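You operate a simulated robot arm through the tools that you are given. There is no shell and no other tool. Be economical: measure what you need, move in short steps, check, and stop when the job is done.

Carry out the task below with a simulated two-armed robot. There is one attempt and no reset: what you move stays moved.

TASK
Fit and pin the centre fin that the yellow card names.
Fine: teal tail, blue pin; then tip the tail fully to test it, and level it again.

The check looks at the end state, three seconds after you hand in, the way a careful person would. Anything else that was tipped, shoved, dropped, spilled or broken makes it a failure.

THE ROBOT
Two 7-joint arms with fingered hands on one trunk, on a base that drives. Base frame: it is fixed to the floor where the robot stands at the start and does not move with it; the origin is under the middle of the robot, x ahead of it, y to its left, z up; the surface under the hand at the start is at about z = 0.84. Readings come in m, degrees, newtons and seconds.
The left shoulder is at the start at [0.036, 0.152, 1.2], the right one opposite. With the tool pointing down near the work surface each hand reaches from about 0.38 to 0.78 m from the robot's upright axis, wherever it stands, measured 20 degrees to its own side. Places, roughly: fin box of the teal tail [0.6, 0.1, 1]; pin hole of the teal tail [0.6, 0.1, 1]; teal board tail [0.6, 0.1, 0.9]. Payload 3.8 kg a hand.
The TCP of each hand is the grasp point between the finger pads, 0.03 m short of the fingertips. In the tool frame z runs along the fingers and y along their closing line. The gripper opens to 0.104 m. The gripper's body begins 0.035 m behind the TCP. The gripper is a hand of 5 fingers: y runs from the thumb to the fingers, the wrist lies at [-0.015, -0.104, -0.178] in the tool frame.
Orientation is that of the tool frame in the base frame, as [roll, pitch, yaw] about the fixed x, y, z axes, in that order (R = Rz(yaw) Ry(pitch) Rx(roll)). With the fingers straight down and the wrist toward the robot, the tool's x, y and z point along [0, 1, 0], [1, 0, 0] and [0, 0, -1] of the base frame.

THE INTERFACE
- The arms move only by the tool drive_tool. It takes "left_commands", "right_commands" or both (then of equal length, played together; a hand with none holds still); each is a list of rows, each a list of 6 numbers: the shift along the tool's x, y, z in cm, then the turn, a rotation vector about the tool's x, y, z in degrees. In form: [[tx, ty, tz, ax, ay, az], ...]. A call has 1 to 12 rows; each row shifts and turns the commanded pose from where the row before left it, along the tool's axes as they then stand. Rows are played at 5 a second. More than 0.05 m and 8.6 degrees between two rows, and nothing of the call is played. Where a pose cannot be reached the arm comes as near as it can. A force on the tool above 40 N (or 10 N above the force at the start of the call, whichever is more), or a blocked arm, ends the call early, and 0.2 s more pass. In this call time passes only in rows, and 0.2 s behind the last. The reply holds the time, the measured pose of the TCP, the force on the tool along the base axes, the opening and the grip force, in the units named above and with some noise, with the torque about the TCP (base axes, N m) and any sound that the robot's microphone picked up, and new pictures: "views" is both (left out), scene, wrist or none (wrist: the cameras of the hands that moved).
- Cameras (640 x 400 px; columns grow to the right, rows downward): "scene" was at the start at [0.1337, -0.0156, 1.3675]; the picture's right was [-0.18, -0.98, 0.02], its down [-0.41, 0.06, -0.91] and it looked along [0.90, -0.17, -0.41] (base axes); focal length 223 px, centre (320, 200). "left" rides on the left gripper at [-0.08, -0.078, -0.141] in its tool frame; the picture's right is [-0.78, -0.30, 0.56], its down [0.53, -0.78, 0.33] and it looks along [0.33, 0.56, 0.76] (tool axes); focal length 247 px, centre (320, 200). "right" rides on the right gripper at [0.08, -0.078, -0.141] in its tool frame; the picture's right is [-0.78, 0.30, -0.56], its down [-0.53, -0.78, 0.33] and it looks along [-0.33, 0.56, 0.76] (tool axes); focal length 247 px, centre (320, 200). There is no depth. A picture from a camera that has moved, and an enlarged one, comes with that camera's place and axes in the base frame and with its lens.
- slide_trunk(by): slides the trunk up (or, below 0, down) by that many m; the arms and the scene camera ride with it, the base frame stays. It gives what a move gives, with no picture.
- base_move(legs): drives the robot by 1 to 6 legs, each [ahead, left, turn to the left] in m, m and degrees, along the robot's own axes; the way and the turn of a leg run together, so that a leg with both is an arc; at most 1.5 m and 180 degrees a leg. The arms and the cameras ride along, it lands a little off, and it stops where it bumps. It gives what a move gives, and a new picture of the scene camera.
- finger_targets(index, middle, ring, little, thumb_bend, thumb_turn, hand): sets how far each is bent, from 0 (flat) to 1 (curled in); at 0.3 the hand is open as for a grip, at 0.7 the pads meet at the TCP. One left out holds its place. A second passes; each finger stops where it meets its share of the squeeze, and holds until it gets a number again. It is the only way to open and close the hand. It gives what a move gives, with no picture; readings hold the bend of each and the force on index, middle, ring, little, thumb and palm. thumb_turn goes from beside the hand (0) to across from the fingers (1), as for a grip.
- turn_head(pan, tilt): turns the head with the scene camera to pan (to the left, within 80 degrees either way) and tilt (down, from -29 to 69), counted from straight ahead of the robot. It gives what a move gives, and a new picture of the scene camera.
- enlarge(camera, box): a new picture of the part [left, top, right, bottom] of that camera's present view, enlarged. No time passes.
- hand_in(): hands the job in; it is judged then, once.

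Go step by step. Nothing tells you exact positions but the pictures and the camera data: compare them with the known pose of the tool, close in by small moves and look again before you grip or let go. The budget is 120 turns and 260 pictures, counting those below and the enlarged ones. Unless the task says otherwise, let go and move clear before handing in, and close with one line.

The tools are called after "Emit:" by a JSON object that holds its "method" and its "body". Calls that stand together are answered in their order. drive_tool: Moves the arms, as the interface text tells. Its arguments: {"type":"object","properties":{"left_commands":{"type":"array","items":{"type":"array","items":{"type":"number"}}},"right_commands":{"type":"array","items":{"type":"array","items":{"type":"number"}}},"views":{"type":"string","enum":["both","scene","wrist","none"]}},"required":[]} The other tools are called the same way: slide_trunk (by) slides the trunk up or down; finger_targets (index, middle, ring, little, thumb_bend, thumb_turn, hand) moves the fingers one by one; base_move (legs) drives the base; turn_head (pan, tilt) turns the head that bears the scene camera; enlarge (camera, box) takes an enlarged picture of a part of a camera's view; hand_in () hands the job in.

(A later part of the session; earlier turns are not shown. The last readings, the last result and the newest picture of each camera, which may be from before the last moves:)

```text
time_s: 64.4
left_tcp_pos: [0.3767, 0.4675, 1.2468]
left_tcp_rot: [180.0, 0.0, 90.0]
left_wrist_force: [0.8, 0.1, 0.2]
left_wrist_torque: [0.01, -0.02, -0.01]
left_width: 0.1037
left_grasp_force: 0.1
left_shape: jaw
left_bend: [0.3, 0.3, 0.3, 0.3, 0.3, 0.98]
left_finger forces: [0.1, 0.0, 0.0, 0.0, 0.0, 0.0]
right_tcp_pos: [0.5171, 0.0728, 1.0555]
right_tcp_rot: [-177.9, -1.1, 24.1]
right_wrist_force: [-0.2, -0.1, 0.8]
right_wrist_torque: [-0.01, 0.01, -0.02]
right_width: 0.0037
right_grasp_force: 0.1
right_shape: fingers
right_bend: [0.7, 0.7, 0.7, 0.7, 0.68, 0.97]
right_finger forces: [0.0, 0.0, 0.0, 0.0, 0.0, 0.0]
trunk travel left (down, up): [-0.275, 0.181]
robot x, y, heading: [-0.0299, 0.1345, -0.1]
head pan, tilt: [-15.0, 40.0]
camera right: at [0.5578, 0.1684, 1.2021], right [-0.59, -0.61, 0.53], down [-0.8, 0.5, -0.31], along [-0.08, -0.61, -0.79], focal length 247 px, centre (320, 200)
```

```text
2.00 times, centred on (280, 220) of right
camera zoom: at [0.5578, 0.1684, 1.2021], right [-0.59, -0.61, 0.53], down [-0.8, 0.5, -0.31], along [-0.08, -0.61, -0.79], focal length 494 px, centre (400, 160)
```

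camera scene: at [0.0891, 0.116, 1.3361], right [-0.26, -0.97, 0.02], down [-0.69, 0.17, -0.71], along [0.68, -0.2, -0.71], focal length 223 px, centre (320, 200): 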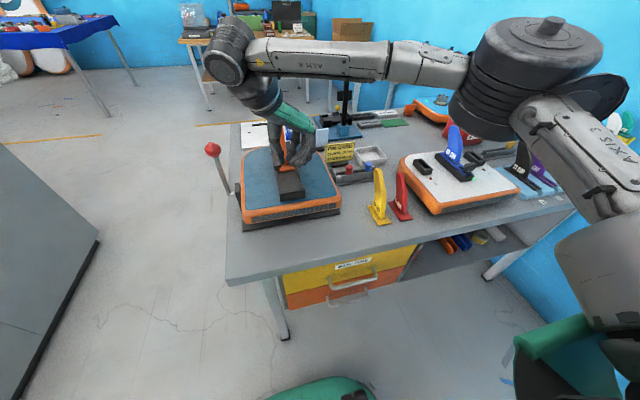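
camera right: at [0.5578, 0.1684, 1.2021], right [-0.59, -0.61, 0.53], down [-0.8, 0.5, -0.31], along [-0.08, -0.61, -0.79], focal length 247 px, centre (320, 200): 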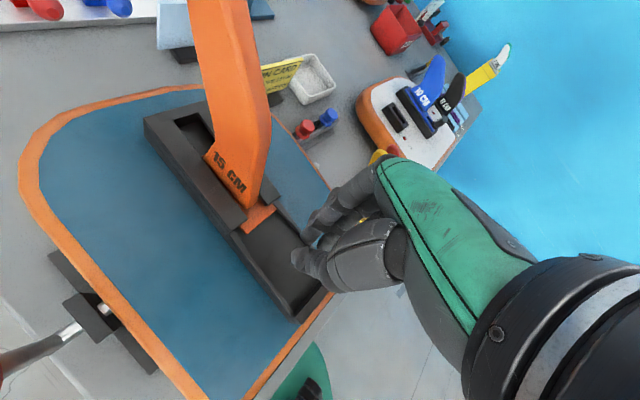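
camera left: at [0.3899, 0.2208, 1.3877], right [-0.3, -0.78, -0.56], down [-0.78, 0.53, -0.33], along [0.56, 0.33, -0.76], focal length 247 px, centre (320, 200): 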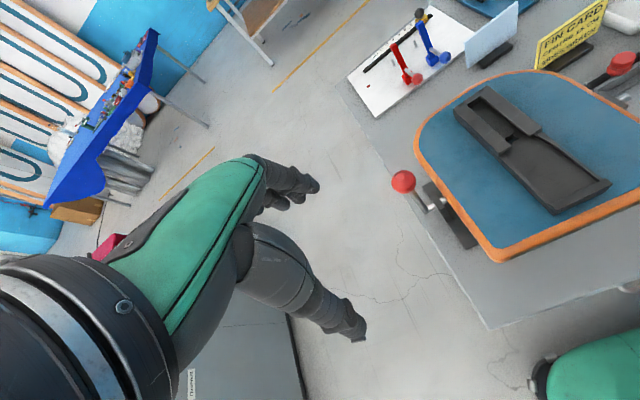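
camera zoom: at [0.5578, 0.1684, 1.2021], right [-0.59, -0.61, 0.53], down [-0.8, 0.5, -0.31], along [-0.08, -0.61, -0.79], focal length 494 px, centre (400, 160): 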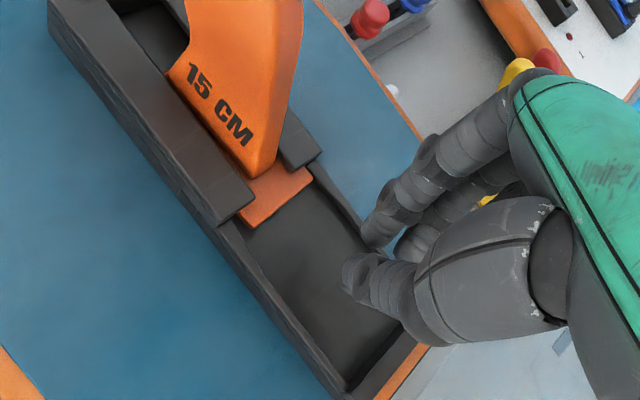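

The index tip lines up with the blade's rear edge. I push forward in small rows.

Emit:
{"method": "drive_tool", "body": {"right_commands": [[0.55, 0.24, 0, 0, 0, 0], [0.55, 0.24, 0, 0, 0, 0], [0.55, 0.24, 0, 0, 0, 0], [0.55, 0.24, 0, 0, 0, 0], [0.55, 0.24, 0, 0, 0, 0], [0, 0, 0, 0, 0, 0]], "views": "none"}}

Emit:
{"method": "enlarge", "body": {"camera": "scene", "box": [255, 120, 335, 205]}}

Emit:
{"method": "enlarge", "body": {"camera": "right", "box": [180, 120, 380, 320]}}

```text
time_s: 65.8
left_tcp_pos: [0.3768, 0.4669, 1.2463]
left_tcp_rot: [180.0, 0.1, 90.0]
left_wrist_force: [1.0, 0.0, 0.1]
left_wrist_torque: [-0.02, -0.02, 0.03]
left_width: 0.1035
left_grasp_force: 0.1
left_shape: jaw
left_bend: [0.3, 0.3, 0.3, 0.3, 0.3, 0.98]
left_finger forces: [0.1, 0.1, 0.1, 0.1, 0.1, 0.1]
right_tcp_pos: [0.5477, 0.0718, 1.0576]
right_tcp_rot: [-177.9, -1.1, 24.1]
right_wrist_force: [-1.1, -0.1, -0.3]
right_wrist_torque: [0.01, -0.03, -0.02]
right_width: 0.004
right_grasp_force: 0.0
right_shape: fingers
right_bend: [0.7, 0.7, 0.7, 0.7, 0.68, 0.97]
right_finger forces: [0.0, 0.0, 0.0, 0.1, 0.0, 0.0]
trunk travel left (down, up): [-0.275, 0.181]
robot x, y, heading: [-0.0331, 0.136, 0.1]
head pan, tilt: [-15.0, 40.0]
```

```text
4.71 times, centred on (295, 162) of scene
camera zoom: at [0.0892, 0.116, 1.336], right [-0.26, -0.97, 0.02], down [-0.69, 0.17, -0.71], along [0.68, -0.2, -0.71], focal length 1050 px, centre (438, 376)
```

zoom: 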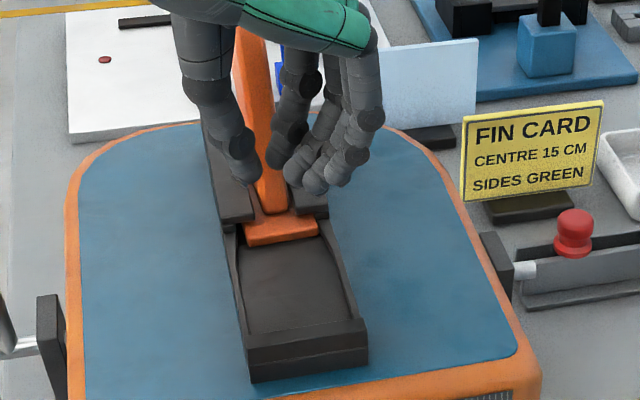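

```text
2.00 times, centred on (280, 220) of right
camera zoom: at [0.5886, 0.1685, 1.2026], right [-0.59, -0.61, 0.53], down [-0.8, 0.5, -0.31], along [-0.08, -0.61, -0.79], focal length 494 px, centre (400, 160)
```

zoom: 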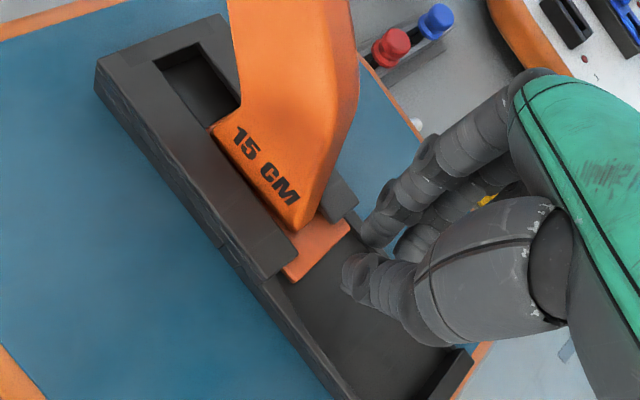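

Emit:
{"method": "drive_tool", "body": {"right_commands": [[0.55, 0.24, 0, 0, 0, 0], [0.55, 0.24, 0, 0, 0, 0], [0.55, 0.24, 0, 0, 0, 0], [0.37, 0.16, 0, 0, 0, 0], [0, 0, 0, 0, 0, 0]], "views": "none"}}

Emit:
{"method": "enlarge", "body": {"camera": "scene", "box": [255, 120, 335, 205]}}

Emit:
{"method": "enlarge", "body": {"camera": "right", "box": [180, 120, 380, 320]}}

```text
time_s: 67.0
left_tcp_pos: [0.377, 0.467, 1.2478]
left_tcp_rot: [180.0, 0.1, 90.0]
left_wrist_force: [-0.2, -0.6, -0.3]
left_wrist_torque: [0.01, -0.03, -0.02]
left_width: 0.1038
left_grasp_force: 0.0
left_shape: jaw
left_bend: [0.3, 0.3, 0.3, 0.3, 0.3, 0.98]
left_finger forces: [0.0, 0.1, 0.0, 0.1, 0.0, 0.1]
right_tcp_pos: [0.5677, 0.0715, 1.0571]
right_tcp_rot: [-178.0, -1.0, 24.1]
right_wrist_force: [-0.2, 0.2, -0.4]
right_wrist_torque: [-0.01, 0.01, -0.01]
right_width: 0.0037
right_grasp_force: 0.0
right_shape: fingers
right_bend: [0.7, 0.7, 0.7, 0.7, 0.68, 0.97]
right_finger forces: [0.0, 0.1, 0.0, 0.0, 0.1, 0.1]
trunk travel left (down, up): [-0.275, 0.181]
robot x, y, heading: [-0.0289, 0.1356, 0.1]
head pan, tilt: [-15.0, 40.0]
```

```text
4.71 times, centred on (295, 162) of scene
camera zoom: at [0.0892, 0.116, 1.336], right [-0.26, -0.97, 0.02], down [-0.69, 0.17, -0.71], along [0.68, -0.2, -0.71], focal length 1050 px, centre (438, 376)
```

zoom: 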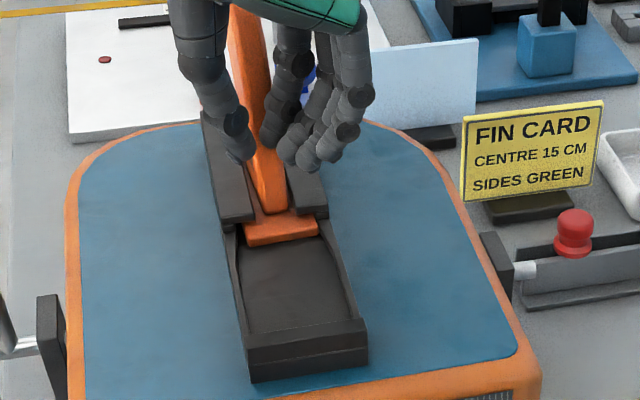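

```text
2.00 times, centred on (280, 220) of right
camera zoom: at [0.6093, 0.1687, 1.2028], right [-0.59, -0.61, 0.53], down [-0.8, 0.5, -0.31], along [-0.08, -0.61, -0.79], focal length 494 px, centre (400, 160)
```

zoom: 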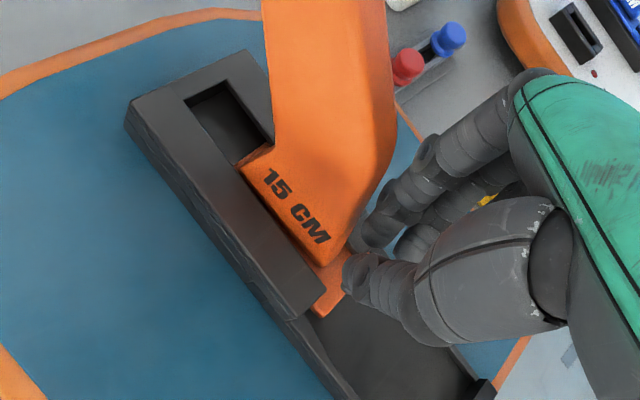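

No contact force yet; I push 1.5 cm further and watch.

Emit:
{"method": "drive_tool", "body": {"right_commands": [[0.4, 0.18, 0, 0, 0, 0], [0.4, 0.18, 0, 0, 0, 0], [0.4, 0.18, 0, 0, 0, 0], [0, 0, 0, 0, 0, 0]], "views": "none"}}

Emit:
{"method": "enlarge", "body": {"camera": "scene", "box": [255, 120, 335, 205]}}

Emit:
{"method": "enlarge", "body": {"camera": "right", "box": [180, 120, 380, 320]}}

```text
time_s: 68.0
left_tcp_pos: [0.3748, 0.4665, 1.248]
left_tcp_rot: [-180.0, 0.0, 89.9]
left_wrist_force: [0.0, 0.2, 0.0]
left_wrist_torque: [0.05, 0.0, 0.0]
left_width: 0.1037
left_grasp_force: 0.1
left_shape: jaw
left_bend: [0.3, 0.3, 0.3, 0.3, 0.3, 0.98]
left_finger forces: [0.0, 0.1, 0.0, 0.1, 0.0, 0.0]
right_tcp_pos: [0.5835, 0.0709, 1.0555]
right_tcp_rot: [-178.0, -1.0, 24.1]
right_wrist_force: [-0.3, -1.2, 0.9]
right_wrist_torque: [0.02, 0.02, 0.0]
right_width: 0.0035
right_grasp_force: 0.0
right_shape: fingers
right_bend: [0.7, 0.7, 0.7, 0.7, 0.68, 0.97]
right_finger forces: [0.1, 0.1, 0.0, 0.0, 0.1, 0.0]
trunk travel left (down, up): [-0.275, 0.181]
robot x, y, heading: [-0.0309, 0.1369, 0.1]
head pan, tilt: [-15.0, 40.0]
```

```text
4.71 times, centred on (295, 162) of scene
camera zoom: at [0.0892, 0.116, 1.336], right [-0.26, -0.97, 0.02], down [-0.69, 0.17, -0.71], along [0.68, -0.2, -0.71], focal length 1050 px, centre (438, 376)
```

zoom: 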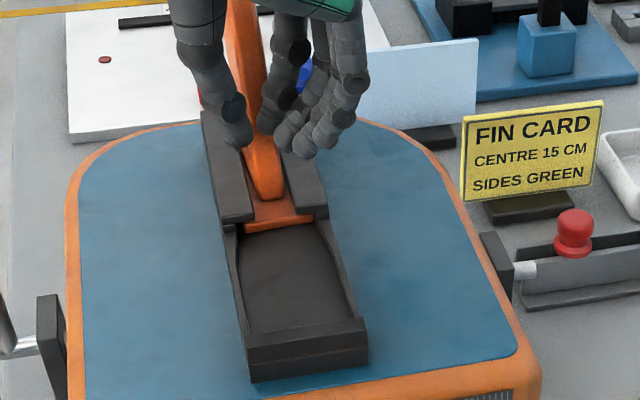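

```text
2.00 times, centred on (280, 220) of right
camera zoom: at [0.6227, 0.1682, 1.2024], right [-0.59, -0.61, 0.53], down [-0.8, 0.5, -0.31], along [-0.08, -0.61, -0.79], focal length 494 px, centre (400, 160)
```

zoom: 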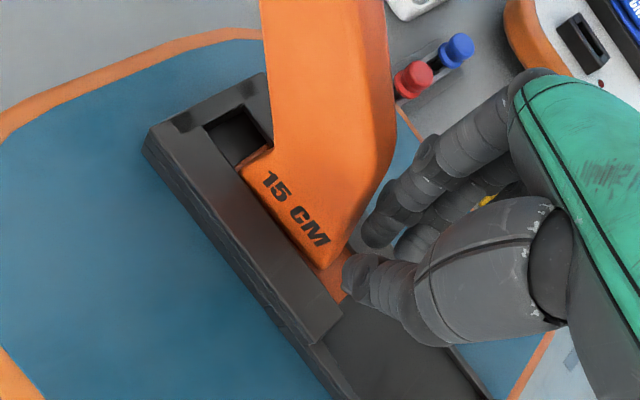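

The fin is moving forward with the hand. I keep pushing.

Emit:
{"method": "drive_tool", "body": {"right_commands": [[0.4, 0.18, 0, 0, 0, 0], [0.4, 0.18, 0, 0, 0, 0], [0.4, 0.18, 0, 0, 0, 0], [0.4, 0.18, 0, 0, 0, 0], [0, 0, 0, 0, 0, 0]], "views": "none"}}

Emit:
{"method": "enlarge", "body": {"camera": "scene", "box": [255, 120, 335, 205]}}

Emit:
{"method": "enlarge", "body": {"camera": "right", "box": [180, 120, 380, 320]}}

```text
time_s: 69.2
left_tcp_pos: [0.3765, 0.4669, 1.2484]
left_tcp_rot: [180.0, 0.0, 90.0]
left_wrist_force: [0.4, 1.0, 0.6]
left_wrist_torque: [0.03, -0.02, 0.01]
left_width: 0.1037
left_grasp_force: 0.1
left_shape: jaw
left_bend: [0.3, 0.3, 0.3, 0.3, 0.3, 0.98]
left_finger forces: [0.0, 0.0, 0.0, 0.0, 0.0, 0.0]
right_tcp_pos: [0.6, 0.0708, 1.0562]
right_tcp_rot: [-178.0, -1.1, 24.1]
right_wrist_force: [0.3, 0.1, 0.1]
right_wrist_torque: [0.02, 0.03, 0.01]
right_width: 0.0034
right_grasp_force: 0.1
right_shape: fingers
right_bend: [0.7, 0.7, 0.7, 0.7, 0.68, 0.97]
right_finger forces: [0.2, 0.0, 0.1, 0.0, 0.1, 0.0]
trunk travel left (down, up): [-0.275, 0.181]
robot x, y, heading: [-0.0325, 0.1355, 0.2]
head pan, tilt: [-15.0, 40.0]
```

```text
4.71 times, centred on (295, 162) of scene
camera zoom: at [0.0892, 0.116, 1.336], right [-0.26, -0.97, 0.02], down [-0.69, 0.17, -0.71], along [0.68, -0.2, -0.71], focal length 1050 px, centre (438, 376)
```

zoom: 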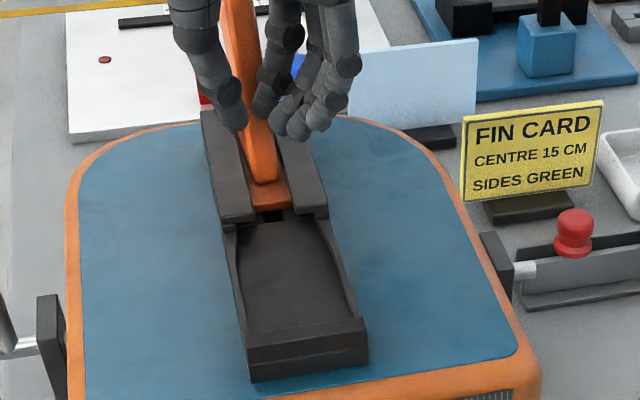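

```text
2.00 times, centred on (280, 220) of right
camera zoom: at [0.6398, 0.1685, 1.2022], right [-0.59, -0.61, 0.53], down [-0.8, 0.5, -0.31], along [-0.08, -0.61, -0.79], focal length 494 px, centre (400, 160)
```

zoom: 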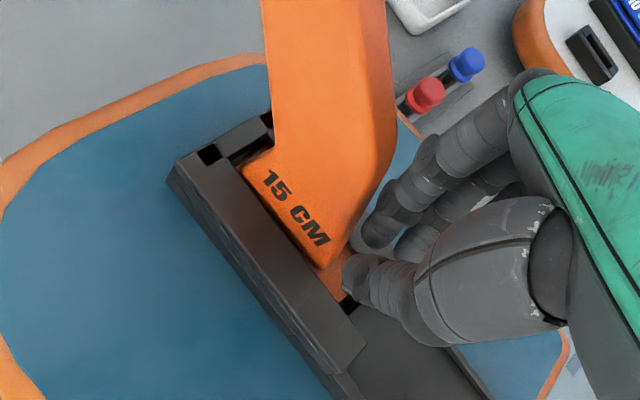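

The hole is starting to show behind the base and the front is nearly at the far wall. A last push until it seats.

Emit:
{"method": "drive_tool", "body": {"right_commands": [[0.3, 0.13, 0, 0, 0, 0], [0.3, 0.13, 0, 0, 0, 0], [0.3, 0.13, 0, 0, 0, 0], [0, 0, 0, 0, 0, 0]], "views": "none"}}

Emit:
{"method": "enlarge", "body": {"camera": "scene", "box": [265, 140, 325, 205]}}

Emit:
{"method": "enlarge", "body": {"camera": "right", "box": [180, 120, 380, 320]}}

```text
time_s: 70.2
left_tcp_pos: [0.3746, 0.4666, 1.2476]
left_tcp_rot: [179.9, 0.0, 90.1]
left_wrist_force: [0.5, -0.7, -0.7]
left_wrist_torque: [0.01, -0.02, -0.01]
left_width: 0.1038
left_grasp_force: 0.0
left_shape: jaw
left_bend: [0.3, 0.3, 0.3, 0.3, 0.3, 0.98]
left_finger forces: [0.1, 0.1, 0.1, 0.0, 0.0, 0.1]
right_tcp_pos: [0.6072, 0.0721, 1.0574]
right_tcp_rot: [-177.9, -1.1, 24.1]
right_wrist_force: [-9.6, -1.3, 0.7]
right_wrist_torque: [-0.01, 0.25, -0.05]
right_width: 0.0
right_grasp_force: 4.8
right_shape: fingers
right_bend: [0.7, 0.7, 0.7, 0.7, 0.68, 0.97]
right_finger forces: [10.0, 0.0, 0.0, 0.0, 0.0, 0.0]
trunk travel left (down, up): [-0.275, 0.181]
robot x, y, heading: [-0.0317, 0.138, 0.2]
head pan, tilt: [-15.0, 40.0]
```

```text
6.15 times, centred on (295, 172) of scene
camera zoom: at [0.0869, 0.1156, 1.3362], right [-0.26, -0.97, 0.02], down [-0.68, 0.17, -0.71], along [0.68, -0.2, -0.7], focal length 1373 px, centre (474, 369)
```

zoom: 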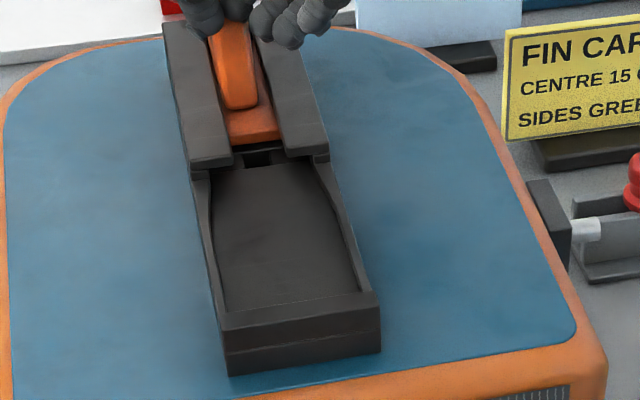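

```text
2.00 times, centred on (280, 220) of right
camera zoom: at [0.6476, 0.1681, 1.2037], right [-0.59, -0.61, 0.53], down [-0.8, 0.5, -0.31], along [-0.08, -0.61, -0.79], focal length 494 px, centre (400, 160)
```

zoom: 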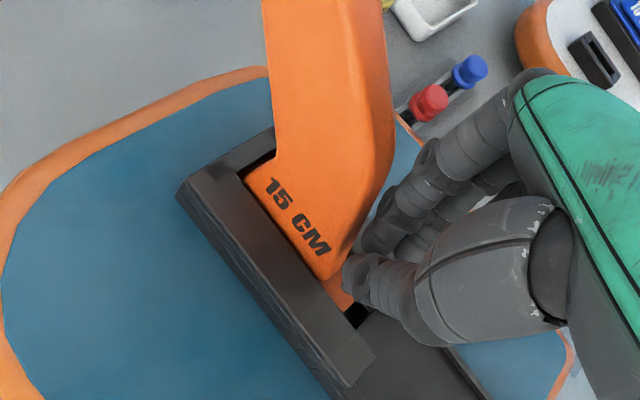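

The fin is seated against the far wall (about 10 N) and the pin hole lies open right behind its base. I back off, lift, and zoom on the pin rail and the hole.

Emit:
{"method": "drive_tool", "body": {"right_commands": [[-1.5, -0.6, 0, 0, 0, 0], [-2, -0.9, 0, 0, 0, 0], [-2, -0.9, -1, 0, 0, 0], [-1, -0.4, -4, 0, 0, 0], [0, 0, -4, 0, 0, 0], [0, 0, -4, 0, 0, 0], [0, 0, 0, 0, 0, 0]], "views": "both"}}

Emit:
{"method": "enlarge", "body": {"camera": "scene", "box": [315, 135, 395, 200]}}

Emit:
{"method": "enlarge", "body": {"camera": "scene", "box": [255, 120, 335, 205]}}

Emit:
{"method": "enlarge", "body": {"camera": "right", "box": [110, 120, 310, 320]}}

```text
time_s: 71.8
left_tcp_pos: [0.3773, 0.4672, 1.247]
left_tcp_rot: [-180.0, -0.1, 90.0]
left_wrist_force: [-0.4, 0.1, -0.2]
left_wrist_torque: [0.01, -0.02, 0.04]
left_width: 0.1039
left_grasp_force: 0.1
left_shape: jaw
left_bend: [0.3, 0.3, 0.3, 0.3, 0.3, 0.98]
left_finger forces: [0.0, 0.1, 0.0, 0.0, 0.0, 0.0]
right_tcp_pos: [0.5398, 0.0672, 1.1837]
right_tcp_rot: [-177.9, -1.2, 24.0]
right_wrist_force: [0.8, -0.6, 0.2]
right_wrist_torque: [-0.01, -0.03, 0.01]
right_width: 0.0037
right_grasp_force: 0.1
right_shape: fingers
right_bend: [0.7, 0.7, 0.7, 0.7, 0.68, 0.97]
right_finger forces: [0.1, 0.1, 0.0, 0.0, 0.1, 0.0]
trunk travel left (down, up): [-0.275, 0.181]
robot x, y, heading: [-0.0309, 0.1374, 0.1]
head pan, tilt: [-15.0, 40.0]
camera scene: at [0.0895, 0.1158, 1.336], right [-0.26, -0.97, 0.02], down [-0.69, 0.17, -0.71], along [0.68, -0.2, -0.71], focal length 223 px, centre (320, 200)
camera right: at [0.5799, 0.163, 1.3311], right [-0.59, -0.61, 0.53], down [-0.8, 0.5, -0.31], along [-0.08, -0.61, -0.79], focal length 247 px, centre (320, 200)
```

scene: 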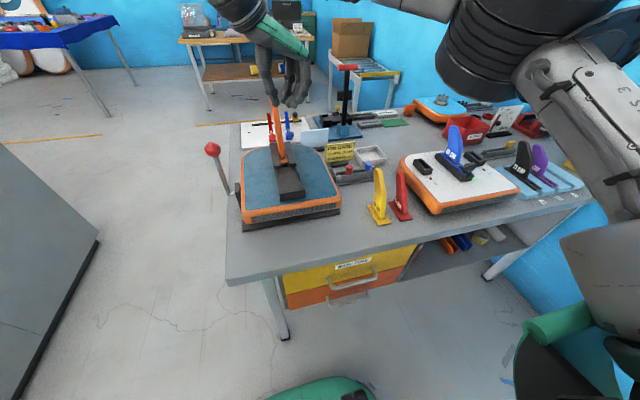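
right: 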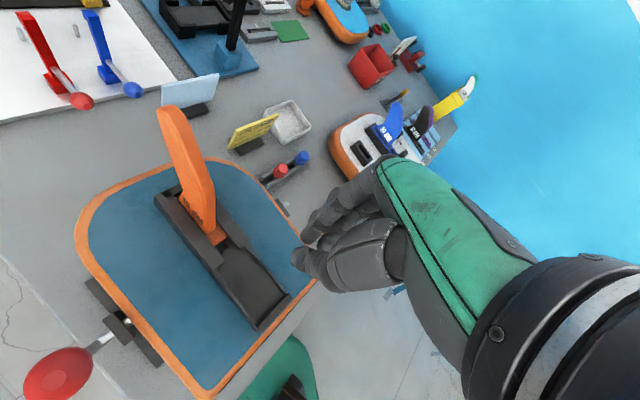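

```text
6.15 times, centred on (355, 168) of scene
camera zoom: at [0.0895, 0.1158, 1.336], right [-0.26, -0.97, 0.02], down [-0.69, 0.17, -0.71], along [0.68, -0.2, -0.71], focal length 1373 px, centre (105, 400)
```

zoom: 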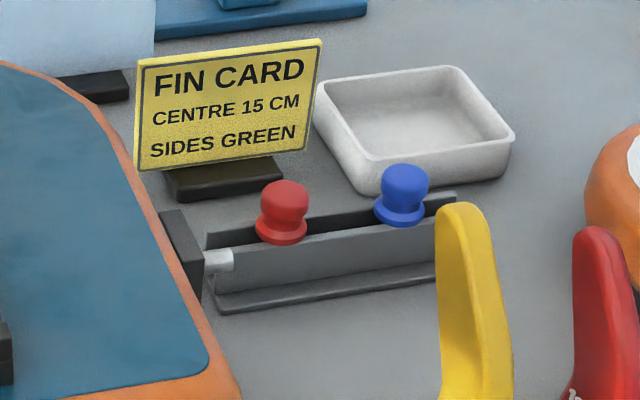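

```text
4.71 times, centred on (295, 162) of scene
camera zoom: at [0.0895, 0.1158, 1.336], right [-0.26, -0.97, 0.02], down [-0.69, 0.17, -0.71], along [0.68, -0.2, -0.71], focal length 1050 px, centre (438, 376)
```

zoom: 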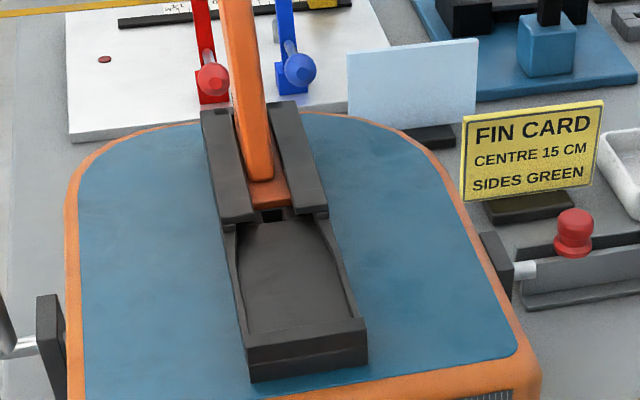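

```text
2.00 times, centred on (210, 220) of right
camera zoom: at [0.5799, 0.163, 1.3311], right [-0.59, -0.61, 0.53], down [-0.8, 0.5, -0.31], along [-0.08, -0.61, -0.79], focal length 494 px, centre (540, 160)
```

zoom: 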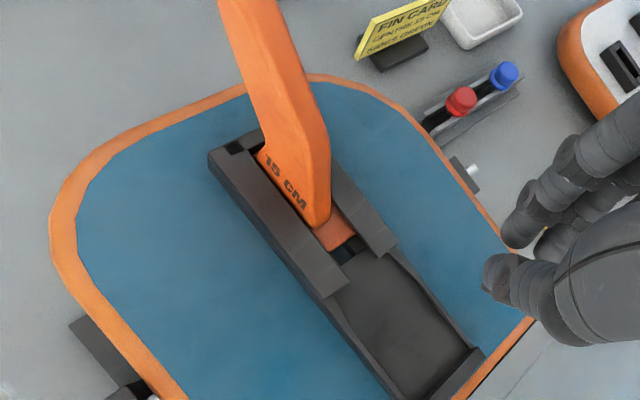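

Fin seated properly. The blue pin's knob is at about (0.637, -0.213, 0.885), its flange resting on the rail. I drive right 13 cm and forward 3 cm to reach it.

Emit:
{"method": "base_move", "body": {"legs": [[0.03, -0.14, 0]]}}

Emit:
{"method": "finger_targets", "body": {"hand": "right", "index": 0.45, "middle": 0.45, "ring": 0.45, "little": 0.45, "thumb_bend": 0.45}}

```text
time_s: 73.2
left_tcp_pos: [0.4067, 0.3263, 1.2461]
left_tcp_rot: [180.0, 0.1, 90.0]
left_wrist_force: [0.0, 0.2, -0.3]
left_wrist_torque: [0.0, 0.0, 0.02]
left_width: 0.1037
left_grasp_force: 0.1
left_shape: jaw
left_bend: [0.3, 0.3, 0.3, 0.3, 0.3, 0.98]
left_finger forces: [0.1, 0.0, 0.0, 0.0, 0.0, 0.0]
right_tcp_pos: [0.5678, -0.0745, 1.1845]
right_tcp_rot: [-178.0, -1.1, 24.1]
right_wrist_force: [-0.5, -0.1, 0.1]
right_wrist_torque: [0.0, -0.02, 0.01]
right_width: 0.0036
right_grasp_force: 0.1
right_shape: fingers
right_bend: [0.7, 0.7, 0.7, 0.7, 0.68, 0.97]
right_finger forces: [0.1, 0.1, 0.1, 0.1, 0.1, 0.1]
trunk travel left (down, up): [-0.275, 0.181]
robot x, y, heading: [-0.003, -0.0101, 0.1]
head pan, tilt: [-15.0, 40.0]
camera scene: at [0.1186, -0.0238, 1.3361], right [-0.26, -0.97, 0.02], down [-0.69, 0.17, -0.71], along [0.68, -0.2, -0.7], focal length 223 px, centre (320, 200)
```

scene: 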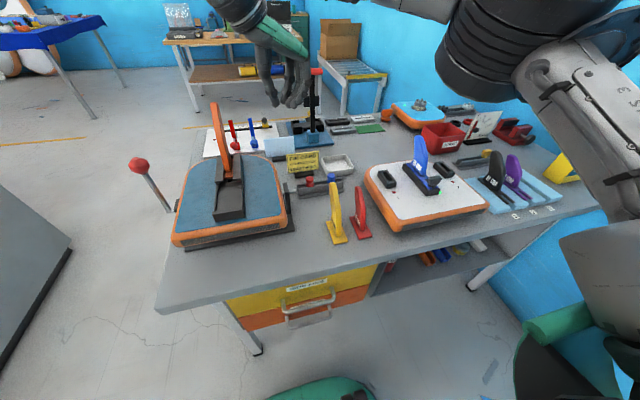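

```text
time_s: 74.2
left_tcp_pos: [0.4061, 0.3256, 1.247]
left_tcp_rot: [-179.9, 0.0, 90.0]
left_wrist_force: [-0.6, -0.4, 0.0]
left_wrist_torque: [0.03, -0.01, 0.0]
left_width: 0.1037
left_grasp_force: 0.0
left_shape: jaw
left_bend: [0.3, 0.3, 0.3, 0.3, 0.3, 0.98]
left_finger forces: [0.1, 0.0, 0.1, 0.0, 0.1, 0.0]
right_tcp_pos: [0.5683, -0.0744, 1.1851]
right_tcp_rot: [-178.0, -1.1, 24.1]
right_wrist_force: [0.3, -0.1, -0.4]
right_wrist_torque: [0.0, 0.01, 0.03]
right_width: 0.0646
right_grasp_force: 0.2
right_shape: fingers
right_bend: [0.45, 0.45, 0.45, 0.45, 0.45, 0.97]
right_finger forces: [0.0, 0.1, 0.0, 0.0, 0.0, 0.0]
trunk travel left (down, up): [-0.275, 0.181]
robot x, y, heading: [-0.0015, -0.0049, 0.1]
head pan, tilt: [-15.0, 40.0]
```

I turn the hand to yaw 0 and move above the blue pin.

Emit:
{"method": "drive_tool", "body": {"right_commands": [[0, 0, 0, 0, 0, 8], [0, 0, 0, 0, 0, 8], [0, 0, 0, 0, 0, 8], [1.4, 2.8, 0, 0, 0, 0], [1.4, 2.8, 0, 0, 0, 0], [1.4, 2.8, 2.5, 0, 0, 0], [1.4, 2.8, 4, 0, 0, 0], [1.3, 2.7, 4, 0, 0, 0], [0, 0, 4, 0, 0, 0], [0, 0, 0, 0, 0, 0]], "views": "both"}}

Emit:
{"method": "enlarge", "body": {"camera": "right", "box": [200, 150, 380, 310]}}

Emit:
{"method": "enlarge", "body": {"camera": "scene", "box": [270, 100, 390, 220]}}

```text
refused: row 7 steps farther than a row can; nothing moved
```

```text
2.50 times, centred on (290, 230) of right
camera zoom: at [0.6092, 0.0217, 1.3308], right [-0.59, -0.61, 0.53], down [-0.8, 0.5, -0.32], along [-0.08, -0.61, -0.79], focal length 617 px, centre (395, 125)
```

zoom: 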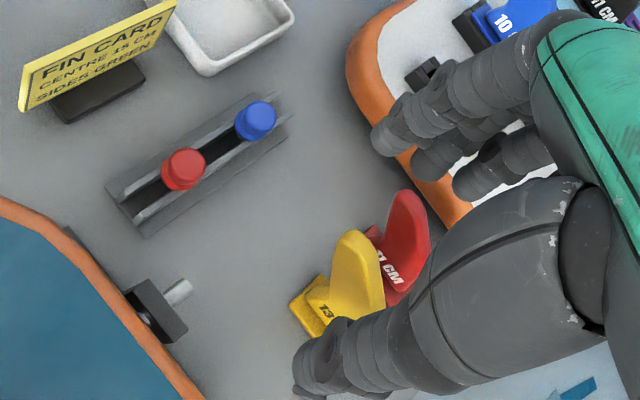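

```text
3.33 times, centred on (330, 160) of scene
camera zoom: at [0.1188, -0.0252, 1.336], right [-0.26, -0.97, 0.02], down [-0.69, 0.17, -0.71], along [0.68, -0.2, -0.71], focal length 744 px, centre (287, 333)
```

zoom: 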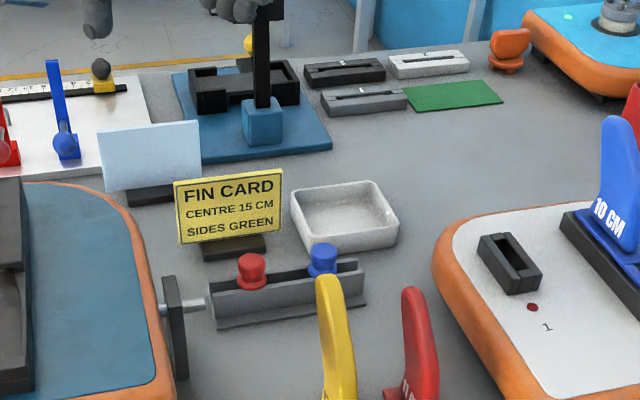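

Emit:
{"method": "drive_tool", "body": {"right_commands": [[0, 0, 0, 0, 0, 8], [0, 0, 0, 0, 0, 8], [0, 0, 0, 0, 0, 8], [1.4, 2.8, 0, 0, 0, 0], [1.4, 2.8, 0, 0, 0, 0], [1.4, 2.8, 2.5, 0, 0, 0], [1.4, 2.8, 3, 0, 0, 0], [1.3, 2.7, 3, 0, 0, 0], [0, 0, 4, 0, 0, 0], [0, 0, 3, 0, 0, 0], [0, 0, 0, 0, 0, 0]], "views": "both"}}

Emit:
{"method": "enlarge", "body": {"camera": "right", "box": [200, 150, 380, 310]}}

Emit:
{"method": "enlarge", "body": {"camera": "scene", "box": [270, 100, 390, 220]}}

```text
time_s: 76.6
left_tcp_pos: [0.4068, 0.324, 1.2472]
left_tcp_rot: [180.0, 0.0, 90.0]
left_wrist_force: [0.6, 0.2, -0.9]
left_wrist_torque: [-0.06, -0.03, 0.01]
left_width: 0.104
left_grasp_force: 0.0
left_shape: jaw
left_bend: [0.3, 0.3, 0.3, 0.3, 0.3, 0.98]
left_finger forces: [0.0, 0.0, 0.1, 0.1, 0.1, 0.1]
right_tcp_pos: [0.6383, -0.2059, 1.0239]
right_tcp_rot: [-177.7, -0.2, -0.1]
right_wrist_force: [0.1, 0.3, 0.4]
right_wrist_torque: [-0.04, 0.0, 0.02]
right_width: 0.0647
right_grasp_force: 0.1
right_shape: fingers
right_bend: [0.45, 0.45, 0.45, 0.45, 0.45, 0.97]
right_finger forces: [0.0, 0.0, 0.0, 0.1, 0.0, 0.0]
trunk travel left (down, up): [-0.275, 0.181]
robot x, y, heading: [-0.0045, -0.0061, -0.3]
head pan, tilt: [-15.0, 40.0]
camera scene: at [0.1186, -0.0256, 1.3361], right [-0.26, -0.97, 0.02], down [-0.69, 0.17, -0.71], along [0.68, -0.2, -0.71], focal length 223 px, centre (320, 200)
camera right: at [0.7182, -0.1365, 1.1691], right [-0.78, -0.32, 0.54], down [-0.53, 0.79, -0.3], along [-0.33, -0.52, -0.78], focal length 247 px, centre (320, 200)
```

scene: 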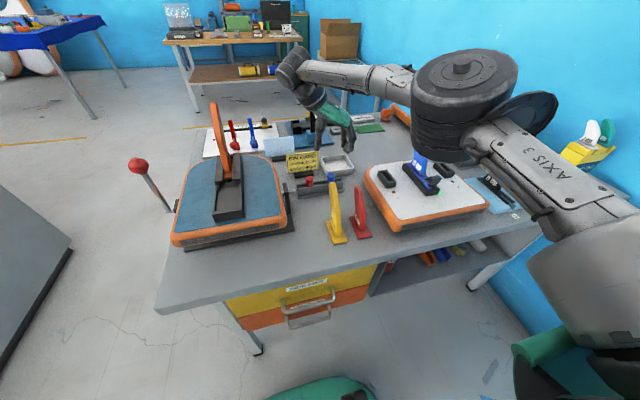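
right: 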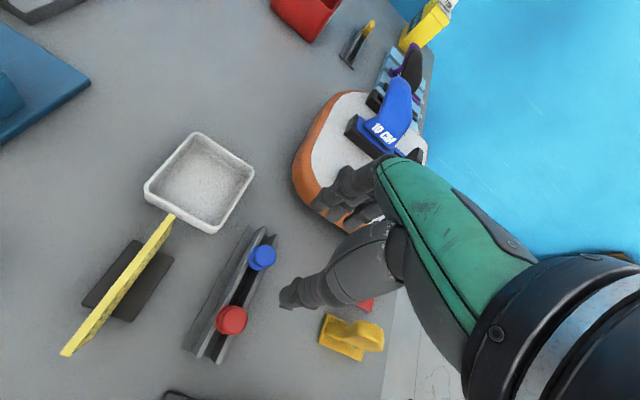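

```text
2.50 times, centred on (290, 230) of right
camera zoom: at [0.7182, -0.1365, 1.1691], right [-0.78, -0.32, 0.54], down [-0.53, 0.79, -0.3], along [-0.33, -0.52, -0.78], focal length 617 px, centre (395, 125)
```

zoom: 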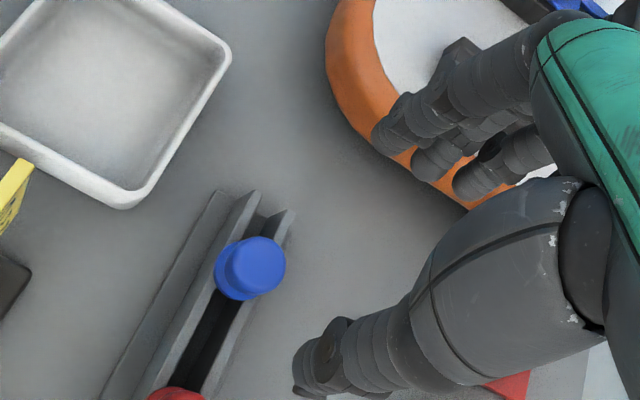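

```text
3.33 times, centred on (330, 160) of scene
camera zoom: at [0.1186, -0.0256, 1.3361], right [-0.26, -0.97, 0.02], down [-0.69, 0.17, -0.71], along [0.68, -0.2, -0.71], focal length 744 px, centre (287, 333)
```

zoom: 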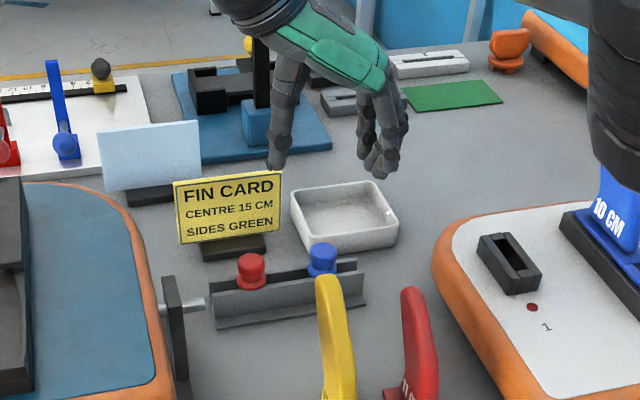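

I shift 7 mm right to be over the pin and descend part way.

Emit:
{"method": "drive_tool", "body": {"right_commands": [[-0.1, 0.7, 2, 0, 0, 0], [0, 0, 3, 0, 0, 0], [0, 0, 3, 0, 0, 0], [0, 0, 0, 0, 0, 0]], "views": "none"}}

Emit:
{"method": "enlarge", "body": {"camera": "right", "box": [240, 170, 380, 310]}}

Emit:
{"method": "enlarge", "body": {"camera": "scene", "box": [290, 130, 370, 210]}}

```text
time_s: 77.6
left_tcp_pos: [0.4053, 0.326, 1.2473]
left_tcp_rot: [180.0, 0.0, 90.0]
left_wrist_force: [-0.1, 0.7, 0.3]
left_wrist_torque: [0.02, -0.01, 0.0]
left_width: 0.1037
left_grasp_force: 0.1
left_shape: jaw
left_bend: [0.3, 0.3, 0.3, 0.3, 0.3, 0.98]
left_finger forces: [0.0, 0.1, 0.0, 0.1, 0.0, 0.0]
right_tcp_pos: [0.6367, -0.2124, 0.9431]
right_tcp_rot: [-177.7, -0.3, 0.0]
right_wrist_force: [-0.3, -0.5, -1.1]
right_wrist_torque: [0.01, -0.04, -0.03]
right_width: 0.0649
right_grasp_force: 0.0
right_shape: fingers
right_bend: [0.45, 0.45, 0.45, 0.45, 0.45, 0.97]
right_finger forces: [0.2, 0.1, 0.0, 0.0, 0.1, 0.1]
trunk travel left (down, up): [-0.275, 0.181]
robot x, y, heading: [-0.0039, -0.0025, 0.1]
head pan, tilt: [-15.0, 40.0]
```

```text
2.86 times, centred on (310, 240) of right
camera zoom: at [0.716, -0.1408, 1.0885], right [-0.78, -0.32, 0.54], down [-0.53, 0.79, -0.3], along [-0.33, -0.52, -0.78], focal length 706 px, centre (349, 86)
```

zoom: 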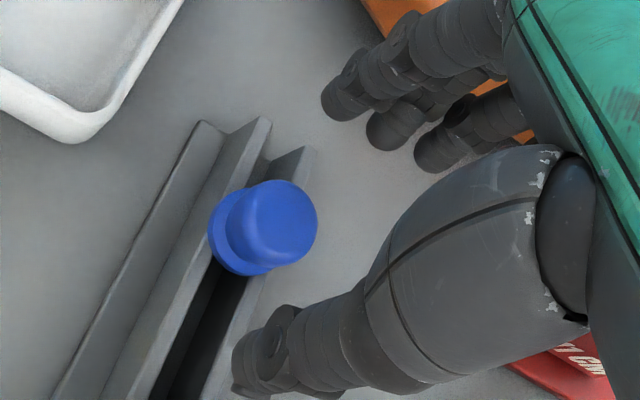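

```text
5.00 times, centred on (330, 170) of scene
camera zoom: at [0.1187, -0.0257, 1.3361], right [-0.26, -0.97, 0.02], down [-0.69, 0.17, -0.71], along [0.68, -0.2, -0.71], focal length 1115 px, centre (270, 350)
```

zoom: 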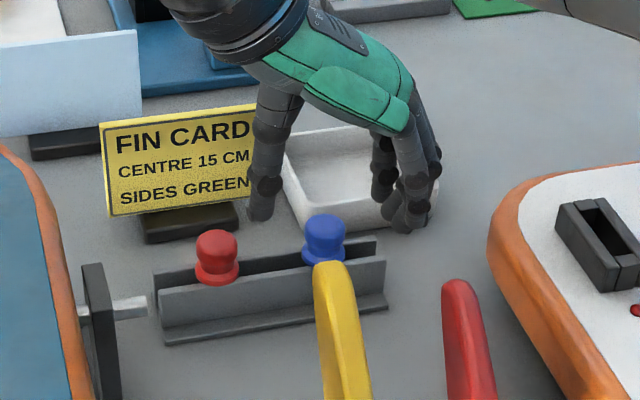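

Kinematics and picture agree: the TCP is over the knob. I descend to grip height and close thumb, index and middle.

Emit:
{"method": "drive_tool", "body": {"right_commands": [[0, 0, 1.7, 0, 0, 0], [0, 0, 1.7, 0, 0, 0], [0, 0, 0, 0, 0, 0]], "views": "none"}}

Emit:
{"method": "enlarge", "body": {"camera": "right", "box": [240, 170, 380, 310]}}

Emit:
{"method": "enlarge", "body": {"camera": "scene", "box": [290, 130, 370, 210]}}

```text
time_s: 78.4
left_tcp_pos: [0.4062, 0.3256, 1.2475]
left_tcp_rot: [180.0, -0.1, 89.9]
left_wrist_force: [-0.2, -0.1, 0.2]
left_wrist_torque: [-0.01, 0.02, 0.03]
left_width: 0.1038
left_grasp_force: 0.1
left_shape: jaw
left_bend: [0.3, 0.3, 0.3, 0.3, 0.3, 0.98]
left_finger forces: [0.1, 0.1, 0.0, 0.0, 0.0, 0.0]
right_tcp_pos: [0.6371, -0.2094, 0.9106]
right_tcp_rot: [-177.7, -0.3, 0.0]
right_wrist_force: [0.0, -0.8, 5.8]
right_wrist_torque: [-0.23, 0.02, 0.03]
right_width: 0.0644
right_grasp_force: 2.5
right_shape: fingers
right_bend: [0.45, 0.45, 0.45, 0.45, 0.45, 0.97]
right_finger forces: [0.0, 5.5, 0.0, 0.0, 0.0, 0.0]
trunk travel left (down, up): [-0.275, 0.181]
robot x, y, heading: [-0.0016, -0.0061, 0.2]
head pan, tilt: [-15.0, 40.0]
```

```text
2.86 times, centred on (310, 240) of right
camera zoom: at [0.7155, -0.1382, 1.0555], right [-0.78, -0.32, 0.54], down [-0.53, 0.79, -0.3], along [-0.33, -0.53, -0.78], focal length 706 px, centre (349, 86)
```

zoom: 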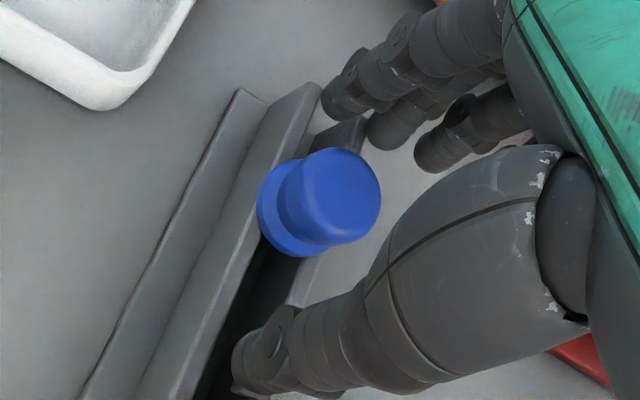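

```text
5.00 times, centred on (330, 170) of scene
camera zoom: at [0.1181, -0.0253, 1.3362], right [-0.26, -0.97, 0.02], down [-0.69, 0.17, -0.71], along [0.68, -0.2, -0.7], focal length 1115 px, centre (270, 350)
```

zoom: 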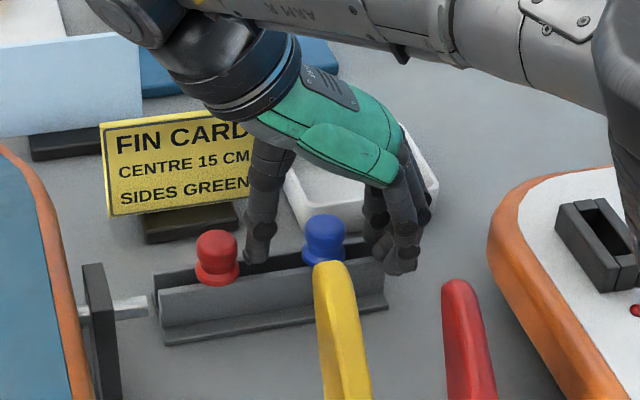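

The middle fingertip touches the rail wall. I rise 7 mm and then close.

Emit:
{"method": "drive_tool", "body": {"right_commands": [[0, 0.1, -0.7, 0, 0, 0], [0, 0, 0, 0, 0, 0]], "views": "none"}}

Emit:
{"method": "finger_targets", "body": {"hand": "right", "index": 0.58, "middle": 0.58, "thumb_bend": 0.58}}

Emit:
{"method": "enlarge", "body": {"camera": "right", "box": [240, 170, 380, 310]}}

Emit:
{"method": "enlarge", "body": {"camera": "scene", "box": [290, 130, 370, 210]}}

```text
time_s: 79.0
left_tcp_pos: [0.406, 0.3246, 1.246]
left_tcp_rot: [-179.9, 0.0, 90.0]
left_wrist_force: [-0.4, -0.1, -0.4]
left_wrist_torque: [0.01, 0.0, 0.04]
left_width: 0.1038
left_grasp_force: 0.0
left_shape: jaw
left_bend: [0.3, 0.3, 0.3, 0.3, 0.3, 0.98]
left_finger forces: [0.0, 0.1, 0.1, 0.0, 0.0, 0.1]
right_tcp_pos: [0.6377, -0.2117, 0.9168]
right_tcp_rot: [-177.7, -0.2, 0.0]
right_wrist_force: [0.2, -0.3, 0.2]
right_wrist_torque: [0.02, 0.0, 0.03]
right_width: 0.0647
right_grasp_force: 0.0
right_shape: fingers
right_bend: [0.45, 0.45, 0.45, 0.45, 0.45, 0.97]
right_finger forces: [0.0, 0.0, 0.0, 0.0, 0.0, 0.0]
trunk travel left (down, up): [-0.275, 0.181]
robot x, y, heading: [-0.0018, -0.0054, -0.1]
head pan, tilt: [-15.0, 40.0]
```

```text
time_s: 80.0
left_tcp_pos: [0.4071, 0.3257, 1.2461]
left_tcp_rot: [179.9, 0.0, 90.0]
left_wrist_force: [-1.2, -1.1, 0.0]
left_wrist_torque: [0.02, 0.0, 0.02]
left_width: 0.1036
left_grasp_force: 0.1
left_shape: jaw
left_bend: [0.3, 0.3, 0.3, 0.3, 0.3, 0.98]
left_finger forces: [0.0, 0.0, 0.0, 0.0, 0.0, 0.1]
right_tcp_pos: [0.6364, -0.2113, 0.9163]
right_tcp_rot: [-177.6, -0.1, 0.0]
right_wrist_force: [-0.2, 0.1, 0.0]
right_wrist_torque: [-0.02, 0.0, 0.0]
right_width: 0.0344
right_grasp_force: 0.1
right_shape: fingers
right_bend: [0.57, 0.57, 0.45, 0.45, 0.57, 0.97]
right_finger forces: [0.0, 0.0, 0.1, 0.1, 0.0, 0.1]
trunk travel left (down, up): [-0.275, 0.181]
robot x, y, heading: [-0.0033, -0.0062, 0.2]
head pan, tilt: [-15.0, 40.0]
```

```text
2.86 times, centred on (310, 240) of right
camera zoom: at [0.7169, -0.1399, 1.0617], right [-0.78, -0.32, 0.54], down [-0.53, 0.79, -0.3], along [-0.33, -0.52, -0.78], focal length 706 px, centre (349, 86)
```

zoom: 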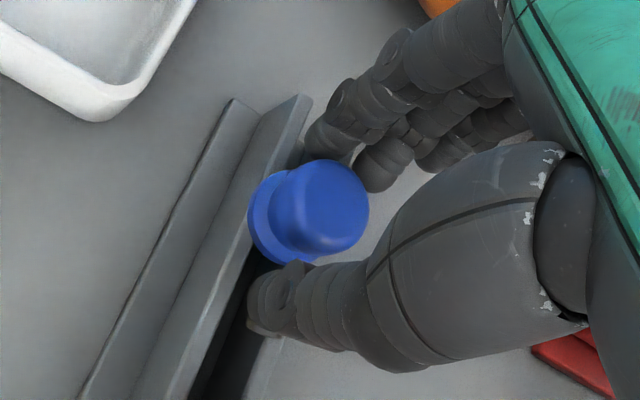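

```text
5.00 times, centred on (330, 170) of scene
camera zoom: at [0.1189, -0.0255, 1.336], right [-0.26, -0.97, 0.02], down [-0.69, 0.17, -0.71], along [0.68, -0.2, -0.71], focal length 1115 px, centre (270, 350)
```

zoom: 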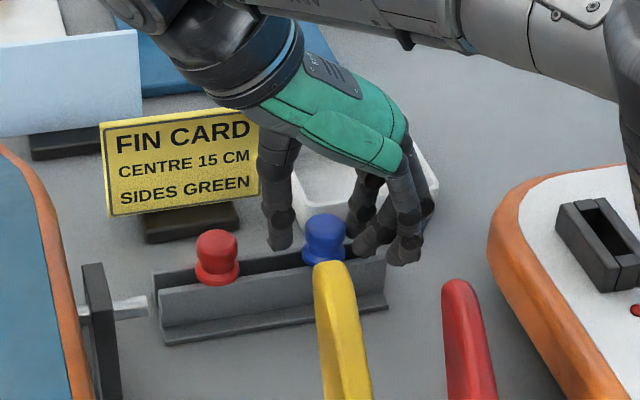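

Thumb and index/middle straddle the knob. I close fully.

Emit:
{"method": "finger_targets", "body": {"hand": "right", "index": 0.75, "middle": 0.75, "thumb_bend": 0.75}}

Emit:
{"method": "enlarge", "body": {"camera": "right", "box": [240, 170, 380, 310]}}

Emit:
{"method": "enlarge", "body": {"camera": "scene", "box": [290, 130, 370, 210]}}

```text
time_s: 81.0
left_tcp_pos: [0.4064, 0.3257, 1.2474]
left_tcp_rot: [180.0, -0.1, 90.0]
left_wrist_force: [-0.4, 0.1, 0.6]
left_wrist_torque: [0.04, 0.01, -0.01]
left_width: 0.1038
left_grasp_force: 0.1
left_shape: jaw
left_bend: [0.3, 0.3, 0.3, 0.3, 0.3, 0.98]
left_finger forces: [0.0, 0.0, 0.1, 0.0, 0.1, 0.0]
right_tcp_pos: [0.6383, -0.2113, 0.9165]
right_tcp_rot: [-177.7, -0.2, 0.1]
right_wrist_force: [-0.4, 0.0, -0.3]
right_wrist_torque: [0.04, -0.01, -0.02]
right_width: 0.0199
right_grasp_force: 17.0
right_shape: fingers
right_bend: [0.72, 0.73, 0.45, 0.45, 0.63, 0.94]
right_finger forces: [10.3, 7.3, 0.0, 0.1, 15.5, 0.0]
trunk travel left (down, up): [-0.275, 0.181]
robot x, y, heading: [-0.0017, -0.0079, -0.0]
head pan, tilt: [-15.0, 40.0]
```

```text
2.86 times, centred on (310, 240) of right
camera zoom: at [0.7169, -0.1399, 1.0616], right [-0.78, -0.32, 0.54], down [-0.53, 0.79, -0.3], along [-0.33, -0.52, -0.78], focal length 706 px, centre (349, 86)
```

zoom: 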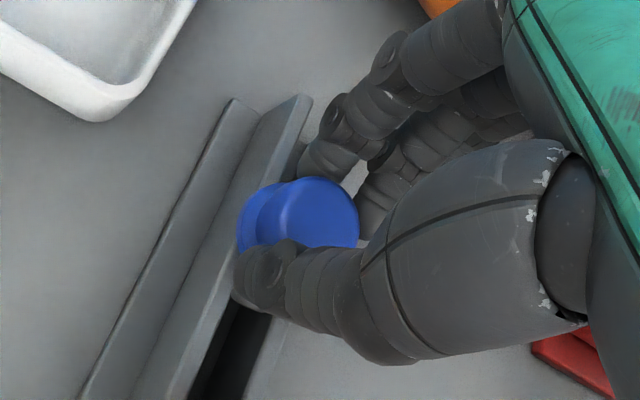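

```text
5.00 times, centred on (330, 170) of scene
camera zoom: at [0.119, -0.0255, 1.336], right [-0.26, -0.97, 0.02], down [-0.69, 0.17, -0.71], along [0.68, -0.2, -0.71], focal length 1115 px, centre (270, 350)
```

zoom: 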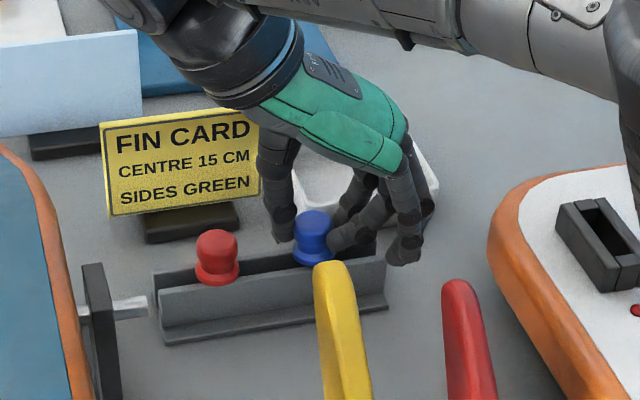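

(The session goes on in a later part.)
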